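You operate a simulated robot arm through the tools that you are given. There is no shell and no other tool. Be economical: measure what you need, move in short steps, check, and stop when the job is done.

You run a simulated robot arm. Do the job below in one go: nothing can be reset, and whatever is moved stays where it is left.

## Task
Fetch the open tin marked "22" from the top of the glaze bench and set it on top of the large base on the top of the glaze bench.
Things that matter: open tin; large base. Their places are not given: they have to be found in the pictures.

Only the result counts: the job must be done as asked and must still hold three seconds after the hand-in. Knocking over, shifting, dropping, spilling or breaking anything else fails it.

## Robot
A 7-joint arm with a two-finger parallel gripper, fixed in place. Base frame: the origin is at the foot of the arm, x ahead of it, y to its left, z up; the work surface is at about z = 0. Readings come in m, degrees, newtons and seconds.
With the tool pointing down near the work surface it reaches from about 0.24 to 0.62 m from the base axis. Its first joint turns from -66.0 to 66.0 degrees. Payload 2.6 kg.
Tool frame: the origin (TCP) lies between the finger pads and is the grasp point; the fingertips stand 0.03 m ahead of it; z points along the fingers, y is the line along which they close. The gripper opens to 0.094 m. The fingers are 0.028 m wide and 0.01 m thick; the gripper's body (0.05 by 0.096 m) begins 0.055 m behind the TCP.
Orientation is that of the tool frame in the base frame, as a unit quaternion [w, x, y, z]. With the fingers straight down and closing along the base's y, the tool's x points along the base's -x, its y along +y and its z along -z.

## Interface
- The arm moves only by the tool servo_tool. Its argument "moves" is text: rows parted by semicolons, each of 7 numbers parted by spaces: the shift along the base's x, y, z in m, then the turn, a rotation vector about the base's x, y, z in degrees, then the opening, from 0 (shut) to 1 (fully open). In form: x y z ax ay az jaw; .... A call has 1 to 20 rows; each row is the pose to reach, as a shift and turn from the pose commanded when the call began. A row lasts 0.2 s, in which the tool goes at most 0.05 m and 8.6 degrees; a call with a longer step from one row to the next is refused whole, and so is a gripper value outside its range. A pose out of reach is approached as far as the arm can. The call stops where the force on the tool passes 40 N (or 10 N more than at its start, if that is more) or the arm is blocked; 0.2 s more then pass. Each finger travels about 0.072 m/s and halts on what it meets, pressing with about 40 N; the grip force reading is that of the motor and also rises with nothing between the fingers. The clock runs only during rows and for 0.2 s after the last one: add rows that repeat a pose to give the fingers time. It gives the time, the measured TCP pose, the force on the tool (base axes), the opening and the grip force at its end, in the units of the frame above (readings bear some noise), and new pictures: "show" is both (left out), scene, wrist or none.
- Cameras (640 x 400 px; columns grow to the right, rows downward): "scene" is fixed at [0.0234, 0.4217, 0.5746]; the picture's right is [-0.88, -0.48, 0.00], its down [-0.23, 0.43, -0.87] and it looks along [0.42, -0.77, -0.49] (base axes); focal length 352 px, centre (320, 200). "wrist" rides on the gripper at [-0.037, 0, -0.058] in the tool frame; the picture's right is [0.00, -1.00, 0.00], its down [0.97, 0.00, -0.24] and it looks along [0.24, 0.00, 0.97] (tool axes); focal length 218 px, centre (320, 200).
- measure_at(camera, pixels): for up to 12 pixels [column, row] of the newest picture of that camera ("zoom" is the newest enlarged one), the place [x, y, z] in the base frame of the surface seen there, good to about 0.003 m. No time passes.
- enlarge(camera, box): a new picture of the part [left, top, right, bottom] of that camera's present view, enlarged. No time passes.
- hand_in(): hands the job in; it is judged then, once.

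Work in short steps. Measure before you move; look again where a grasp or a placing could have gone wrong, and mend it. You have 60 turns and 120 pictures in all, those below and enlarged ones among them. Open the gripper and draw the arm clear of the work before you hand the job in, unless the task says otherwise; then end with one line.

The tools are called after ">>>" by a JSON object that holds its "fn" and its "kwargs". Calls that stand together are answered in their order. servo_tool: Moves the arm, as the interface text tells. Its arguments: {"type":"object","properties":{"moves":{"type":"string"},"show":{"type":"string","enum":["both","scene","wrist","none"]}},"required":["moves"]} The other tools are called the same way: measure_at (camera, pixels) gives the place of the surface under pixels of a picture; enlarge (camera, box) takes an enlarged picture of a part of a camera's view; hand_in () hands the job in.

At the start:

```text
time: 0.0
tcp_pos: [0.4259, -0.0164, 0.3187]
orientation: [-0.001, 0.0, 1.0, 0.0]
ft_force: [-0.4, -0.2, -0.5]
finger_gap: 0.0939
gripper_force: 0.1
```

scene: 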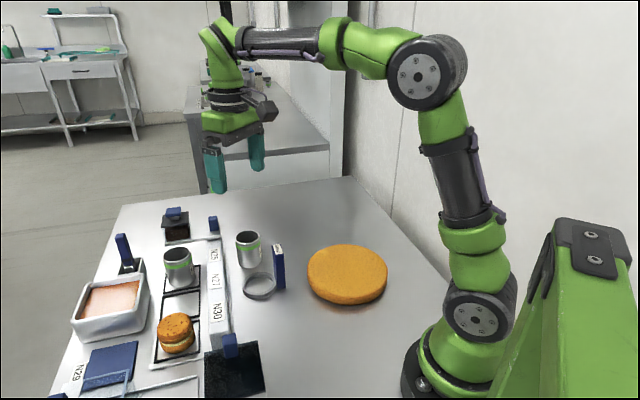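
wrist: 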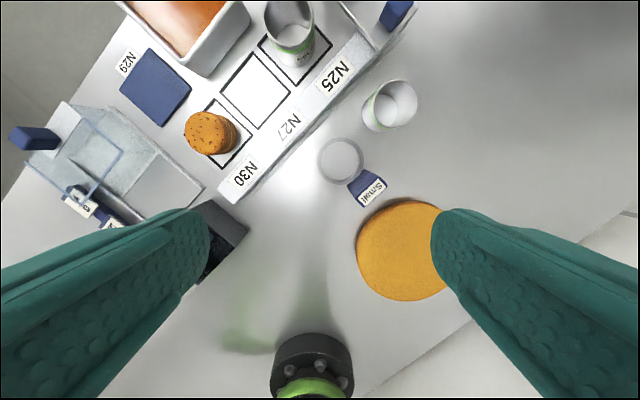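

Two tins are visible, near scene (178,265) and (248,250). I enlarge to find the "22" mark and the bases.

>>> {"fn": "enlarge", "kwargs": {"camera": "scene", "box": [140, 200, 300, 300]}}

>>> {"fn": "enlarge", "kwargs": {"camera": "wrist", "box": [230, 0, 470, 150]}}

>>> {"fn": "enlarge", "kwargs": {"camera": "scene", "box": [60, 290, 300, 400]}}

```text
4.00 times, centred on (220, 250) of scene
```

zoom: 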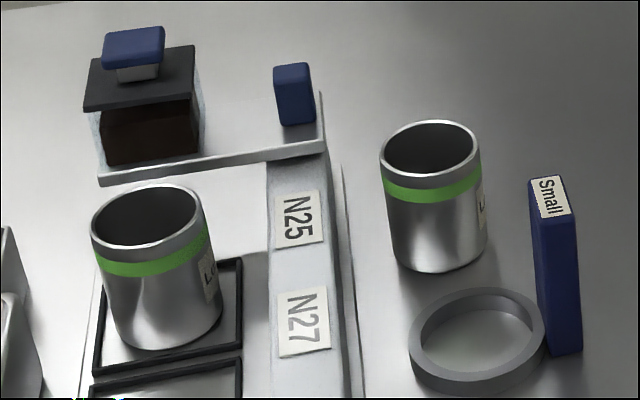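

```text
2.67 times, centred on (350, 75) of wrist
```

zoom: 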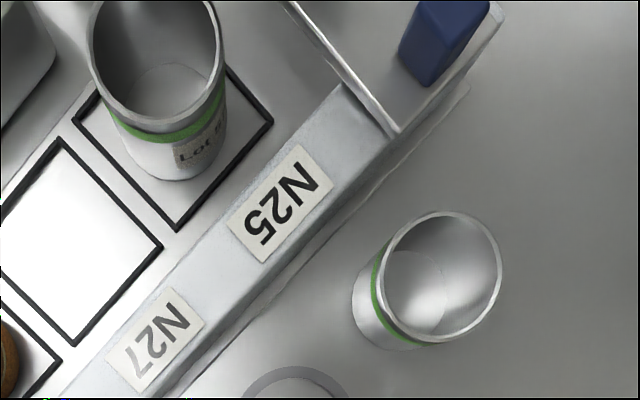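

```text
2.67 times, centred on (180, 345) of scene
```

zoom: 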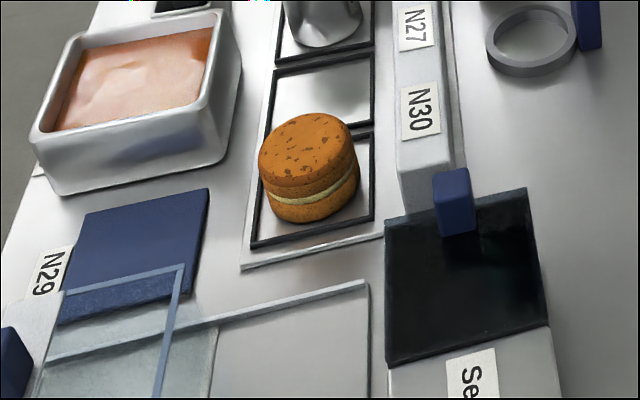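

The tins carry "Lot .." labels not readable from here. I measure the tins and the orange disc (scene 347,270) first.

>>> {"fn": "measure_at", "kwargs": {"camera": "scene", "pixels": [[178, 252], [177, 280], [248, 240], [248, 262], [347, 262], [310, 275], [385, 275], [347, 300], [259, 287], [281, 265], [175, 330], [200, 270]]}}

>>> {"fn": "measure_at", "kwargs": {"camera": "wrist", "pixels": [[360, 250], [400, 203], [402, 298], [400, 250], [400, 100], [290, 60], [306, 45], [312, 20], [415, 100], [390, 82], [342, 150], [370, 190]]}}

>>> {"fn": "enlarge", "kwargs": {"camera": "scene", "box": [228, 225, 292, 265]}}

>>> {"fn": "enlarge", "kwargs": {"camera": "wrist", "box": [270, 30, 334, 70]}}

```text
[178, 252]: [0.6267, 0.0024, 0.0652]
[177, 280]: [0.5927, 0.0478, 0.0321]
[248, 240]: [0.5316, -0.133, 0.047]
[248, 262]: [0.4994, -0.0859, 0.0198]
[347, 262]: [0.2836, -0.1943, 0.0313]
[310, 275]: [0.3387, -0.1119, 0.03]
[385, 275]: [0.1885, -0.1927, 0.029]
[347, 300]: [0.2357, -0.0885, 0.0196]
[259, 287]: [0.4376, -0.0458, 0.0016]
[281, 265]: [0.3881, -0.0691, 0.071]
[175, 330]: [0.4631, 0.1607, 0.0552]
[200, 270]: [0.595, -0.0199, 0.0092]
```

```text
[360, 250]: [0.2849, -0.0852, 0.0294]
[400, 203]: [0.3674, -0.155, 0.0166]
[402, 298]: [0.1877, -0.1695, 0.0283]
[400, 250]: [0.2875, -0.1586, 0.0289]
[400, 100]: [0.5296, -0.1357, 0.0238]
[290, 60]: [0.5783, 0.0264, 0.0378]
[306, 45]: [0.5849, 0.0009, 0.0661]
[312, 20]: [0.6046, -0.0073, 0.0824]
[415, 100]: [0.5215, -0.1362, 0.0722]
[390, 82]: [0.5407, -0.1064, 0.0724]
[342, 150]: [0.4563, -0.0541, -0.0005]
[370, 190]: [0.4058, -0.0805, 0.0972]
```

```text
10.00 times, centred on (260, 245) of scene
```

zoom: 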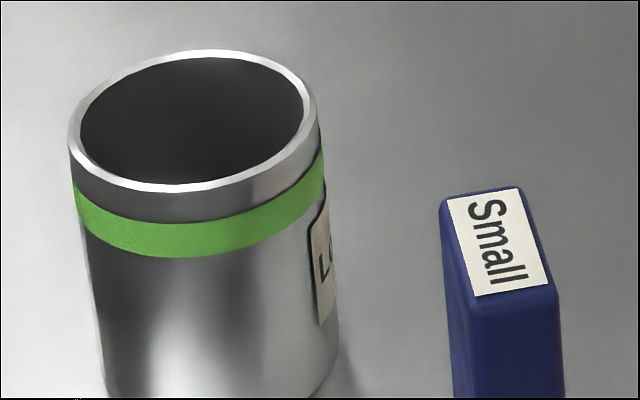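

```text
10.00 times, centred on (302, 50) of wrist
```

zoom: 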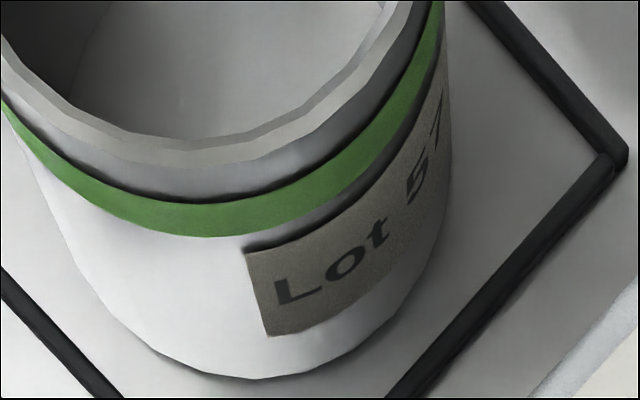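

The left tin reads "Lot 57". The other one (about x 0.535, y -0.125) has its label on the -y side, so I move and tilt the wrist camera to read it and look over the orange disc area.

>>> {"fn": "servo_tool", "kwargs": {"moves": "-0.01 -0.045 0 0 0 0 1; -0.02 -0.09 0 0 -6 0 1; -0.03 -0.13 0 0 -12 0 1; -0.045 -0.17 0 0 -18 0 1; -0.06 -0.21 0 0 -25 0 1; -0.06 -0.22 0 0 -30 0 1; -0.06 -0.22 0 0 -30 0 1"}}

```text
time: 1.6
tcp_pos: [0.3655, -0.237, 0.3194]
orientation: [0.259, 0.0, 0.966, -0.001]
ft_force: [0.8, 0.1, 0.5]
finger_gap: 0.094
gripper_force: 0.0
```

scene: 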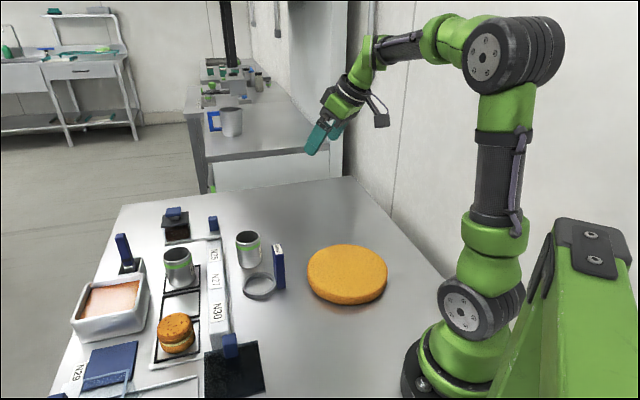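
wrist: 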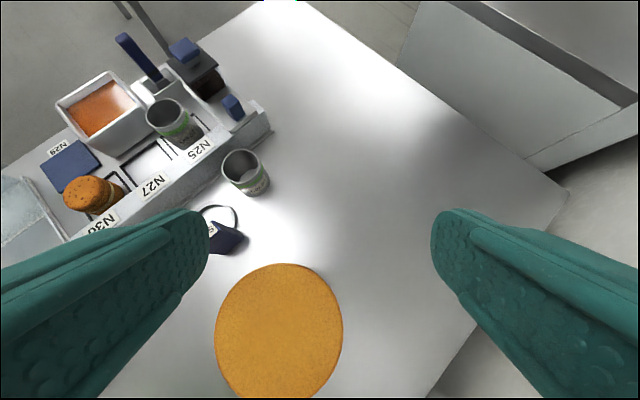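

I enlarge the tin's label at wrist (250,180), and check the whole disc and side stand.

>>> {"fn": "enlarge", "kwargs": {"camera": "wrist", "box": [213, 145, 285, 200]}}

>>> {"fn": "measure_at", "kwargs": {"camera": "wrist", "pixels": [[225, 154], [256, 160], [240, 149], [236, 178], [280, 330], [280, 266], [335, 330], [222, 320], [276, 392], [270, 186], [320, 300], [240, 300]]}}

>>> {"fn": "enlarge", "kwargs": {"camera": "scene", "box": [290, 230, 410, 310]}}

```text
7.27 times, centred on (249, 172) of wrist
```

zoom: 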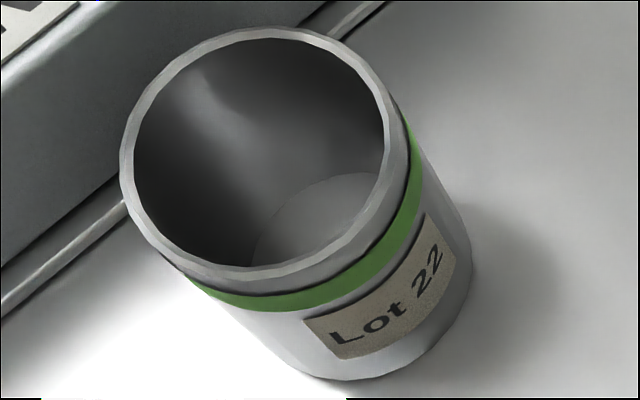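

```text
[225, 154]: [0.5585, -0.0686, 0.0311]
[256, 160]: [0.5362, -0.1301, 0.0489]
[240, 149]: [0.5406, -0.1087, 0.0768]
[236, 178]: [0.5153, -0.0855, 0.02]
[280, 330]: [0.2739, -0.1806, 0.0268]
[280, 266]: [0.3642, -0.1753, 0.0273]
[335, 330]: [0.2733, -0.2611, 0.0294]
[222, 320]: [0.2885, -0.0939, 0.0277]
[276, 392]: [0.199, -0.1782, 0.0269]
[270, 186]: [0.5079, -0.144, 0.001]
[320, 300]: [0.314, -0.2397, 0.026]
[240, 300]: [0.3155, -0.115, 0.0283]
```

```text
5.00 times, centred on (350, 270) of scene
```

zoom: 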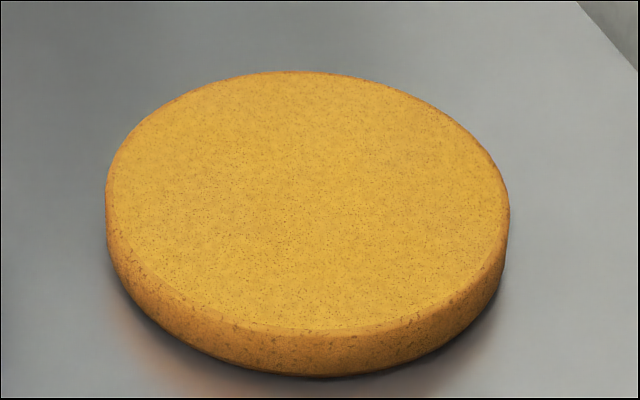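

The tin reads "Lot 22". I zoom again and measure its rim and body to get its centre and diameter.

>>> {"fn": "enlarge", "kwargs": {"camera": "wrist", "box": [213, 145, 285, 200]}}

>>> {"fn": "measure_at", "kwargs": {"camera": "zoom", "pixels": [[127, 170], [391, 130], [250, 35], [250, 270], [160, 75], [350, 245], [160, 230], [350, 60], [320, 190], [380, 310], [460, 270], [100, 240]]}}

```text
7.27 times, centred on (249, 172) of wrist
```

zoom: 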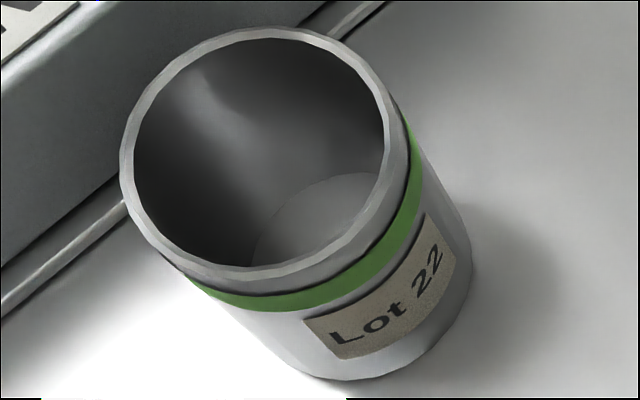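

```text
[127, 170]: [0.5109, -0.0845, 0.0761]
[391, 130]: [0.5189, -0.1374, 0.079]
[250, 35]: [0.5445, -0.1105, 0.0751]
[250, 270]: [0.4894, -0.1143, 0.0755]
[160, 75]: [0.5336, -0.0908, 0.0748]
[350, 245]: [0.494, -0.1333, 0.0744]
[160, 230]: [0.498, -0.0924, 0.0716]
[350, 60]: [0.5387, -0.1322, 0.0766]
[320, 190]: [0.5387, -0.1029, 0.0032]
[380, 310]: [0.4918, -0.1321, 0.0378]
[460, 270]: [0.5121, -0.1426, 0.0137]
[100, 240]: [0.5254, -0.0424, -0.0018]
```

Tin centre is about (0.517, -0.112), diameter 0.056, height 0.076. I check clearances to the rack edge and the ring before choosing the closing direction.

>>> {"fn": "measure_at", "kwargs": {"camera": "scene", "pixels": [[223, 262], [229, 262], [234, 262], [229, 245], [229, 300], [246, 280], [272, 285], [258, 275], [213, 224], [226, 240]]}}

>>> {"fn": "measure_at", "kwargs": {"camera": "wrist", "pixels": [[215, 180], [210, 170], [205, 160], [270, 130], [236, 212], [228, 206], [205, 208], [265, 110], [232, 105], [222, 160]]}}

```text
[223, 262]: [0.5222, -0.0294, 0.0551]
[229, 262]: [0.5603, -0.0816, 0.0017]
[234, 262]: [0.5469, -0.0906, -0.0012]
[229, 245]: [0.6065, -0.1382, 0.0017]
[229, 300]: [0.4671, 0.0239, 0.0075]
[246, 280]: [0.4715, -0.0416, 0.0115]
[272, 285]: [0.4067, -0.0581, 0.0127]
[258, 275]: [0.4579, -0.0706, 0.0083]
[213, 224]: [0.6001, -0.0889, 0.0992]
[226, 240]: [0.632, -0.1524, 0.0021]
```

```text
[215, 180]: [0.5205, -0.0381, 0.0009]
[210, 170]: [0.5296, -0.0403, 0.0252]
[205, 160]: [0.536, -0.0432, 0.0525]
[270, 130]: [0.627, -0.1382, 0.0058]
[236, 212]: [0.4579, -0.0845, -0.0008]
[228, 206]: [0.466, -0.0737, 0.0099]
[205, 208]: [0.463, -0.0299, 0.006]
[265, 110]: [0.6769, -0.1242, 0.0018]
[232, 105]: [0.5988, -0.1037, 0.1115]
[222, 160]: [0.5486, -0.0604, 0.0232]
```

The rack edge is about 0.05 m from the tin's centre, running along (0.65,-0.76). I'll close parallel to it; the fingertips stay above the 0.012 m high ring. First I level the tool and move above the tin.

>>> {"fn": "servo_tool", "kwargs": {"moves": "0.03 0.025 0 0 6 0 1; 0.06 0.05 -0.01 0 12 0 1; 0.09 0.075 -0.03 0 18 0 1; 0.12 0.1 -0.05 0 24 0 1; 0.1515 0.125 -0.07 0 30 0 1; 0.1515 0.125 -0.07 0 30 0 1", "show": "none"}}

>>> {"fn": "servo_tool", "kwargs": {"moves": "0 0 0 0 0 8 1; 0 0 0 0 0 16 1; 0 0 0 0 0 24 1; 0 0 -0.02 0 0 32 1; 0 0 -0.04 0 0 40 1; 0 0 -0.06 0 0 40.6 1; 0 0 -0.06 0 0 40.6 1"}}

```text
time: 3.0
tcp_pos: [0.5188, -0.1108, 0.2486]
orientation: [0.0, 0.0, 1.0, -0.001]
ft_force: [0.1, -0.7, -0.6]
finger_gap: 0.0941
gripper_force: 0.1
```

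```text
time: 4.6
tcp_pos: [0.5199, -0.1105, 0.1887]
orientation: [0.0, -0.346, 0.938, 0.0]
ft_force: [-0.3, -0.3, 1.0]
finger_gap: 0.0939
gripper_force: 0.1
```

scene: 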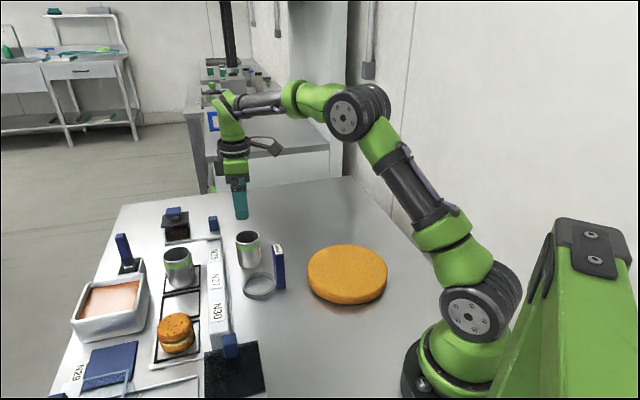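
wrist: 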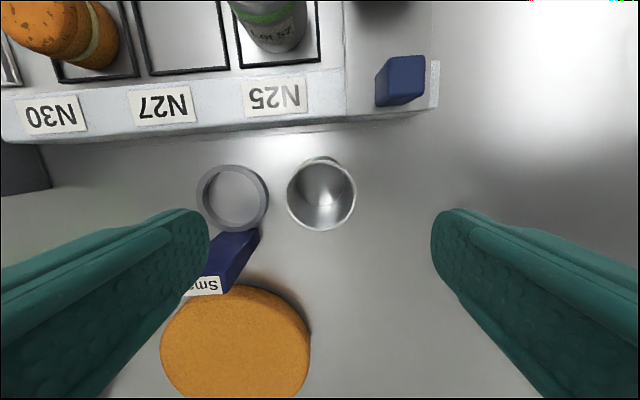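

The tin is centred at wrist column 321, between the fingers. I check the dark protrusion on the gripper (scene 265,147) and re-measure the tin rim and the tag.

>>> {"fn": "measure_at", "kwargs": {"camera": "scene", "pixels": [[265, 147], [277, 149], [252, 143], [240, 215], [238, 180], [240, 148], [279, 247], [276, 285]]}}

>>> {"fn": "measure_at", "kwargs": {"camera": "wrist", "pixels": [[289, 193], [354, 193], [321, 229], [322, 158], [245, 235], [210, 285], [258, 232], [388, 78], [420, 60], [320, 128]]}}

>>> {"fn": "enlarge", "kwargs": {"camera": "scene", "box": [180, 80, 340, 240]}}

```text
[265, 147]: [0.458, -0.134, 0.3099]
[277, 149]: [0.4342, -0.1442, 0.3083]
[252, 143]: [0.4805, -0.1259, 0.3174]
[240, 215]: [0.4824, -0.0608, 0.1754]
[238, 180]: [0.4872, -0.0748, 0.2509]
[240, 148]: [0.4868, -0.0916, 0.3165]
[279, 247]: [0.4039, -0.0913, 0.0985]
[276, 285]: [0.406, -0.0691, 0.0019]
```

```text
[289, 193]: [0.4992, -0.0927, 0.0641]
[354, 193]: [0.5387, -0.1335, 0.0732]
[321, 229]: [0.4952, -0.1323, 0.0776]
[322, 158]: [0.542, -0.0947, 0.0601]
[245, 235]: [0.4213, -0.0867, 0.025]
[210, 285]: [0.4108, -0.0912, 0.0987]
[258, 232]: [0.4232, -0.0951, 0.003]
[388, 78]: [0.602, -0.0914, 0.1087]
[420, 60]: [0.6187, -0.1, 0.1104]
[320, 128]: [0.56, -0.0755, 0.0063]
```

```text
2.50 times, centred on (260, 160) of scene
```

zoom: 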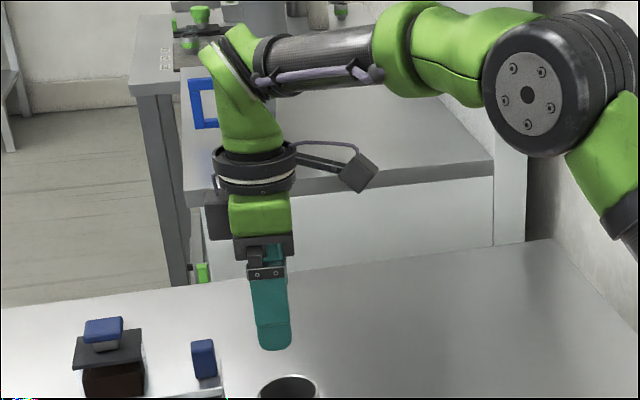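

Protrusion is well above everything, and the tin centre is about (0.518, -0.113). I descend to TCP z ≈ 0.055 with the jaws open.

>>> {"fn": "servo_tool", "kwargs": {"moves": "-0.002 -0.002 -0.03 0 0 0 1; -0.002 -0.002 -0.06 0 0 0 1; -0.002 -0.002 -0.09 0 0 0 1; -0.002 -0.002 -0.115 0 0 0 1; -0.002 -0.002 -0.134 0 0 0 1; -0.002 -0.002 -0.134 0 0 0 1"}}

```text
time: 6.0
tcp_pos: [0.5141, -0.1133, 0.0552]
orientation: [0.0, -0.347, 0.938, -0.001]
ft_force: [-0.1, 0.0, -0.4]
finger_gap: 0.0941
gripper_force: 0.0
```

scene: 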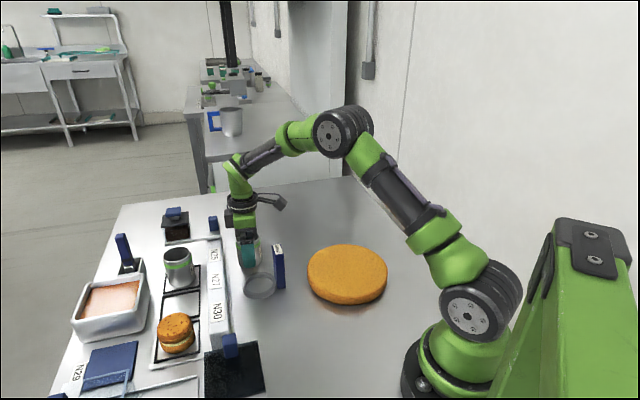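
wrist: 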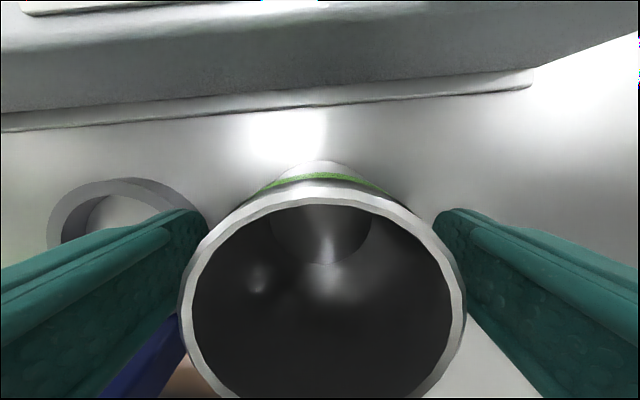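

The tin sits between the pads. I close the fingers.

>>> {"fn": "servo_tool", "kwargs": {"moves": "0 0 0 0 0 0 0; 0 0 0 0 0 0 0; 0 0 0 0 0 0 0; 0 0 0 0 0 0 0", "show": "wrist"}}

```text
time: 7.0
tcp_pos: [0.5153, -0.1126, 0.0545]
orientation: [0.0, -0.347, 0.938, 0.0]
ft_force: [0.3, -0.1, -0.7]
finger_gap: 0.0585
gripper_force: 39.6
```

wrist: 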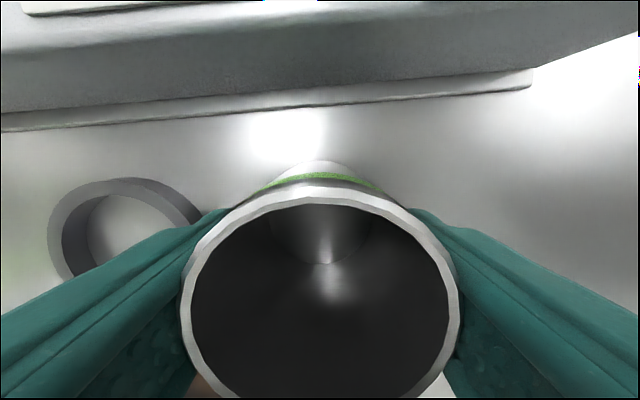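

Gripped at a gap of 0.0585. I lift it straight up by 0.12 m.

>>> {"fn": "servo_tool", "kwargs": {"moves": "0 0 0.015 0 0 0 0; 0 0 0.04 0 0 0 0; 0 0 0.07 0 0 0 0; 0 0 0.1 0 0 0 0; 0 0 0.12 0 0 0 0; 0 0 0.12 0 0 0 0"}}

```text
time: 8.4
tcp_pos: [0.5163, -0.1121, 0.1753]
orientation: [0.0, -0.347, 0.938, 0.0]
ft_force: [0.7, 0.0, -0.3]
finger_gap: 0.0592
gripper_force: 39.9
```

scene: 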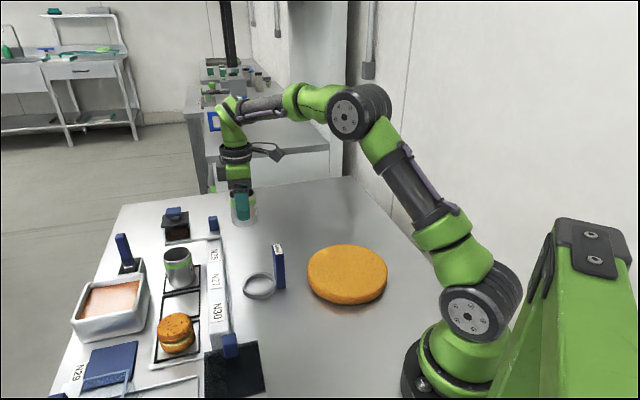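
wrist: 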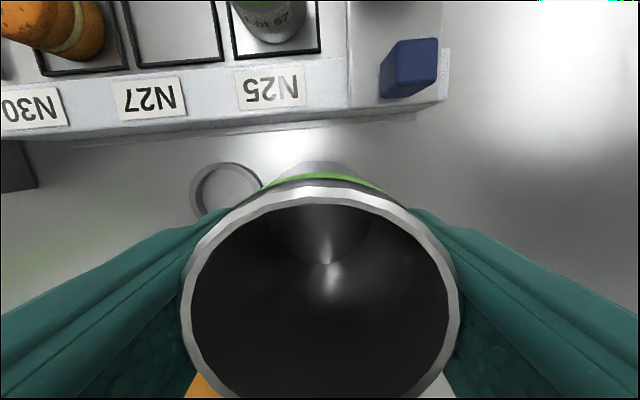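

Held well and clear. I carry it over the disc's centre (0.282, -0.178), swinging away from the "Small" tag.

>>> {"fn": "servo_tool", "kwargs": {"moves": "-0.02 -0.03 0.01 0 0 0 0; -0.05 -0.06 0.02 0 0 0 0; -0.085 -0.075 0.02 0 0 0 0; -0.12 -0.08 0.02 0 0 0 0; -0.155 -0.08 0.02 0 0 0 0; -0.19 -0.075 0.02 0 0 0 0; -0.22 -0.07 0.02 0 0 0 0; -0.234 -0.066 0.01 0 0 0 0; -0.234 -0.066 0 0 0 0 0; -0.234 -0.066 0 0 0 0 0"}}

```text
time: 10.6
tcp_pos: [0.2812, -0.1788, 0.1757]
orientation: [0.001, -0.347, 0.938, -0.001]
ft_force: [0.2, -1.5, -1.3]
finger_gap: 0.0589
gripper_force: 39.8
```

scene: 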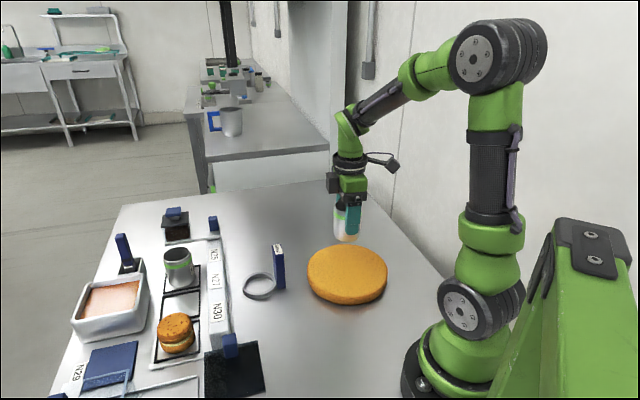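
wrist: 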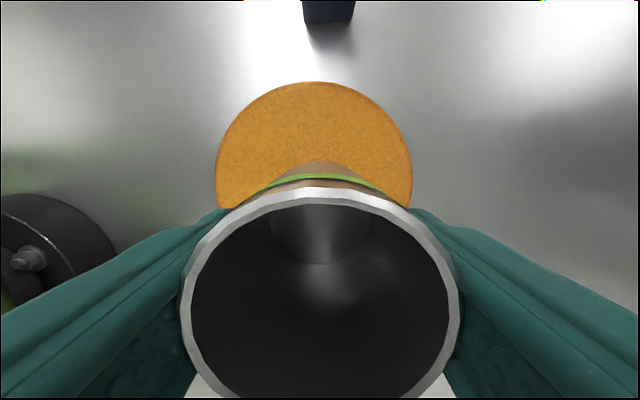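

The tin's bottom is about 0.093 m above the disc top (0.028). I descend 0.088 m and look.

>>> {"fn": "servo_tool", "kwargs": {"moves": "0 0 -0.03 0 0 0 0; 0 0 -0.06 0 0 0 0; 0 0 -0.08 0 0 0 0; 0 0 -0.088 0 0 0 0; 0 0 -0.088 0 0 0 0"}}

>>> {"fn": "enlarge", "kwargs": {"camera": "scene", "box": [290, 200, 410, 310]}}

```text
time: 11.8
tcp_pos: [0.2817, -0.1789, 0.0862]
orientation: [0.001, -0.347, 0.938, 0.0]
ft_force: [-1.0, 0.0, -1.2]
finger_gap: 0.0588
gripper_force: 40.3
```

scene: 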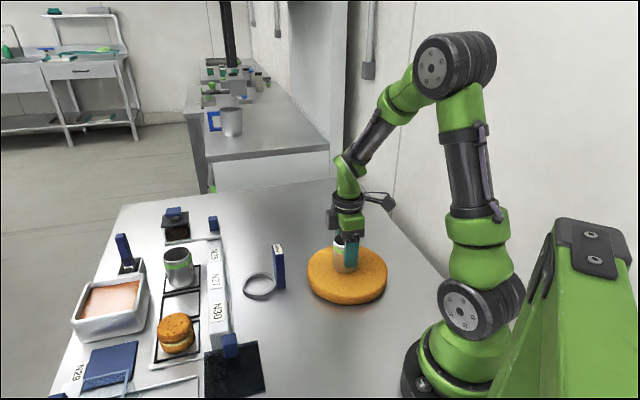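
wrist: 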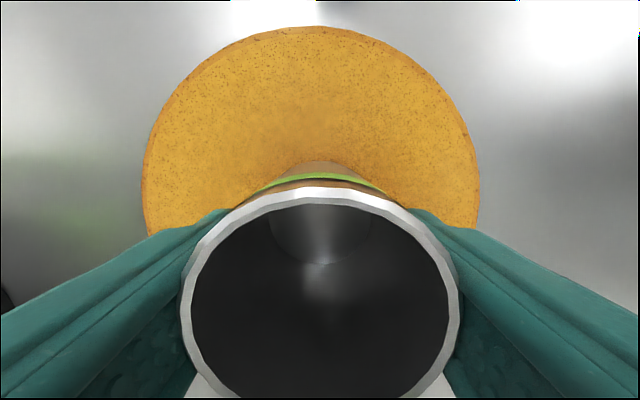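

```text
3.64 times, centred on (350, 255) of scene
```

zoom: 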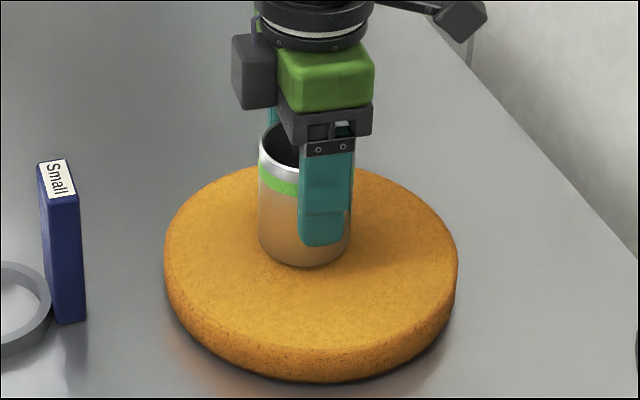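

Nearly down, no contact force yet. I lower in 2 mm steps watching the force.

>>> {"fn": "servo_tool", "kwargs": {"moves": "0 0 -0.002 0 0 0 0; 0 0 -0.002 0 0 0 0", "show": "none"}}

>>> {"fn": "servo_tool", "kwargs": {"moves": "0 0 -0.002 0 0 0 0; 0 0 -0.002 0 0 0 0", "show": "none"}}

```text
time: 12.4
tcp_pos: [0.2817, -0.1785, 0.0844]
orientation: [-0.001, -0.346, 0.938, 0.001]
ft_force: [0.0, 0.1, -0.7]
finger_gap: 0.0589
gripper_force: 40.1
```

```text
time: 13.0
tcp_pos: [0.2818, -0.1794, 0.0823]
orientation: [0.0, -0.347, 0.938, -0.001]
ft_force: [-0.1, 0.2, 0.3]
finger_gap: 0.0588
gripper_force: 40.0
```

Still no contact; I continue in 1 mm steps.

>>> {"fn": "servo_tool", "kwargs": {"moves": "0 0 -0.001 0 0 0 0; 0 0 -0.001 0 0 0 0", "show": "none"}}

>>> {"fn": "servo_tool", "kwargs": {"moves": "0 0 -0.001 0 0 0 0; 0 0 -0.001 0 0 0 0", "show": "scene"}}

>>> {"fn": "enlarge", "kwargs": {"camera": "scene", "box": [316, 230, 380, 280]}}

```text
time: 13.6
tcp_pos: [0.281, -0.1795, 0.0827]
orientation: [0.0, -0.346, 0.938, -0.001]
ft_force: [-6.4, 3.1, 21.5]
finger_gap: 0.0589
gripper_force: 40.2
```

```text
time: 14.1
tcp_pos: [0.2816, -0.179, 0.0817]
orientation: [0.001, -0.345, 0.938, -0.001]
ft_force: [-2.4, 1.4, 7.4]
finger_gap: 0.0589
gripper_force: 39.3
stopped in row 2: the force on the tool passed its limit (the readings are from after the stop); the commanded pose is now the measured one
```

scene: 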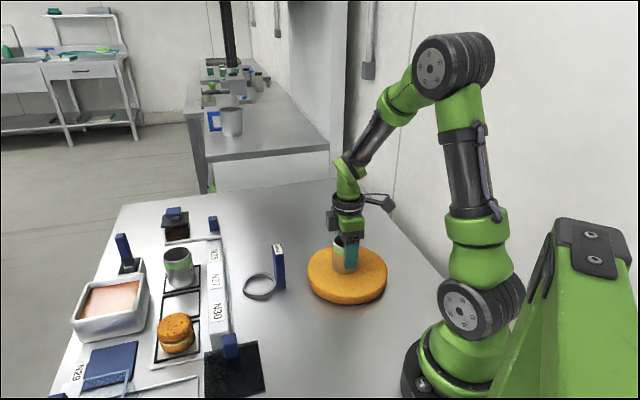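

```text
8.00 times, centred on (348, 255) of scene
```

zoom: 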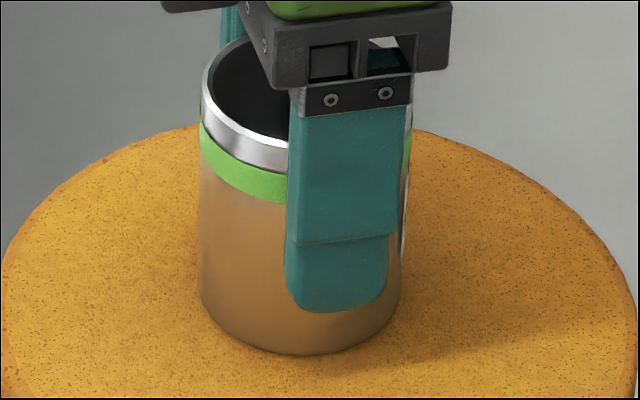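

The tin is seated on the disc with light contact. I open the jaws in place.

>>> {"fn": "servo_tool", "kwargs": {"moves": "0 0 0 0 0 0 0.7; 0 0 0 0 0 0 0.85; 0 0 0 0 0 0 1; 0 0 0 0 0 0 1"}}

```text
time: 15.1
tcp_pos: [0.2819, -0.1786, 0.0835]
orientation: [0.002, -0.346, 0.938, 0.0]
ft_force: [-0.1, -0.1, 1.1]
finger_gap: 0.094
gripper_force: 0.0
```

scene: 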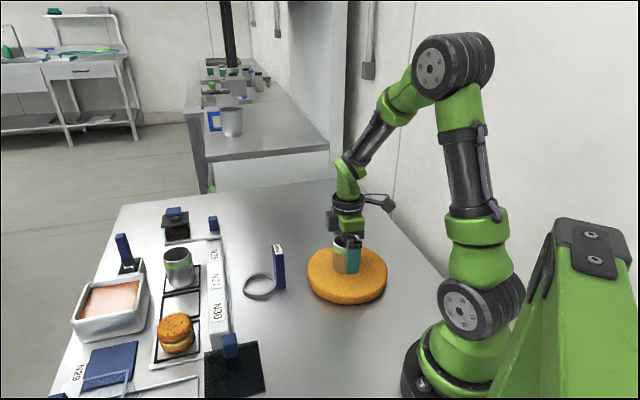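
wrist: 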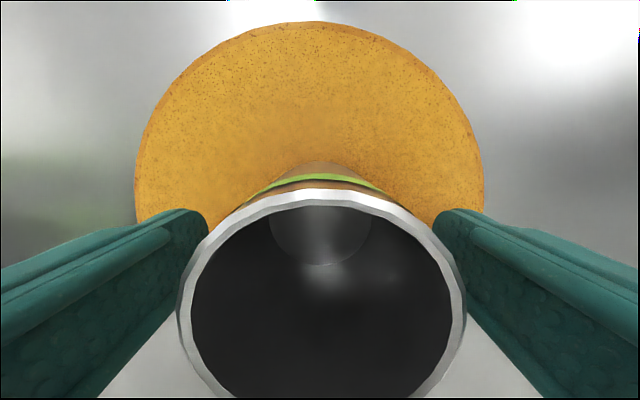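

Fingers are clear of the tin on both sides. I rise straight up, then away.

>>> {"fn": "servo_tool", "kwargs": {"moves": "0 0 0.02 0 0 0 1; 0 0 0.05 0 0 0 1; 0 0 0.09 0 0 0 1; 0 0 0.13 0 0 0 1; 0 0 0.17 0 0 0 1; 0.04 0 0.2 0 0 0 1; 0.08 0.03 0.22 0 0 0 1; 0.1 0.05 0.22 0 0 0 1; 0.1 0.05 0.22 0 0 0 1"}}

>>> {"fn": "enlarge", "kwargs": {"camera": "scene", "box": [220, 200, 410, 320]}}

```text
refused: row 7 steps farther than a row can; nothing moved
```

```text
3.33 times, centred on (315, 260) of scene
```

zoom: 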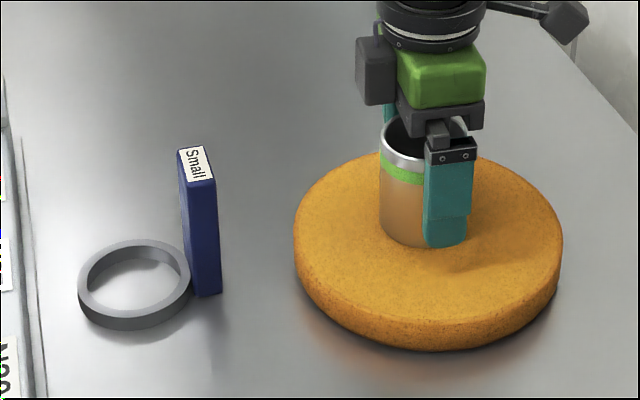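

One step was too long, nothing moved; I repeat it with smaller steps.

>>> {"fn": "servo_tool", "kwargs": {"moves": "0 0 0.02 0 0 0 1; 0 0 0.05 0 0 0 1; 0 0 0.09 0 0 0 1; 0 0 0.13 0 0 0 1; 0 0 0.17 0 0 0 1; 0.03 0 0.19 0 0 0 1; 0.06 0.02 0.2 0 0 0 1; 0.09 0.04 0.2 0 0 0 1; 0.09 0.04 0.2 0 0 0 1"}}

>>> {"fn": "enlarge", "kwargs": {"camera": "scene", "box": [220, 200, 410, 320]}}

```text
time: 17.1
tcp_pos: [0.3737, -0.1397, 0.2824]
orientation: [0.001, -0.346, 0.938, 0.0]
ft_force: [-0.6, 0.6, -0.3]
finger_gap: 0.094
gripper_force: 0.1
```

scene: 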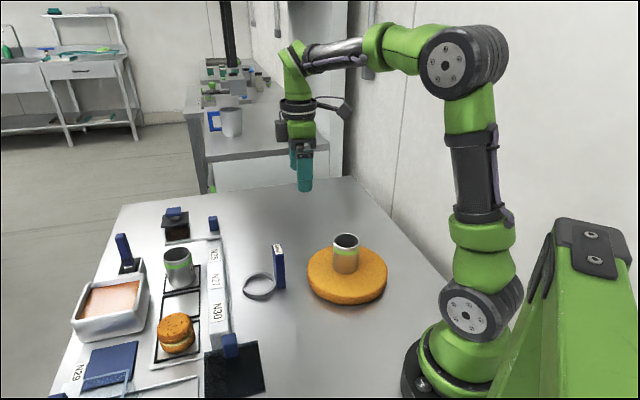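
wrist: 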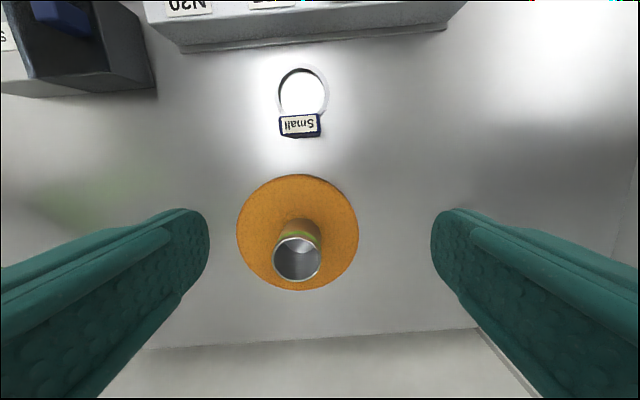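

```text
3.33 times, centred on (315, 260) of scene
```

zoom: 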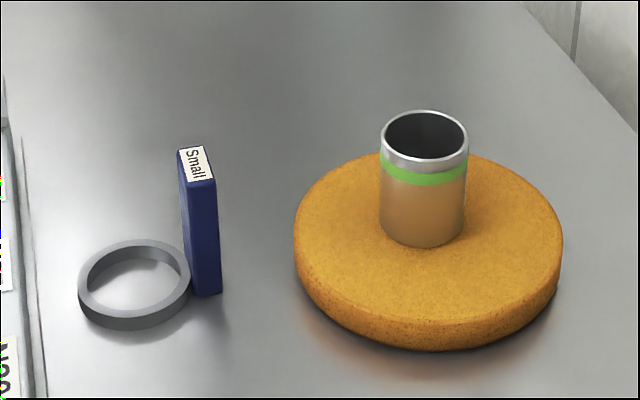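

The tin stands upright in the middle of the large base, the arm is clear and nothing else has moved. I hand in.

>>> {"fn": "hand_in", "kwargs": {}}

```text
The job is handed in.
```

The open tin marked "Lot 22" is standing upright near the middle of the large base (I took this to be the big orange disc, which has no label), and I've handed the job in.
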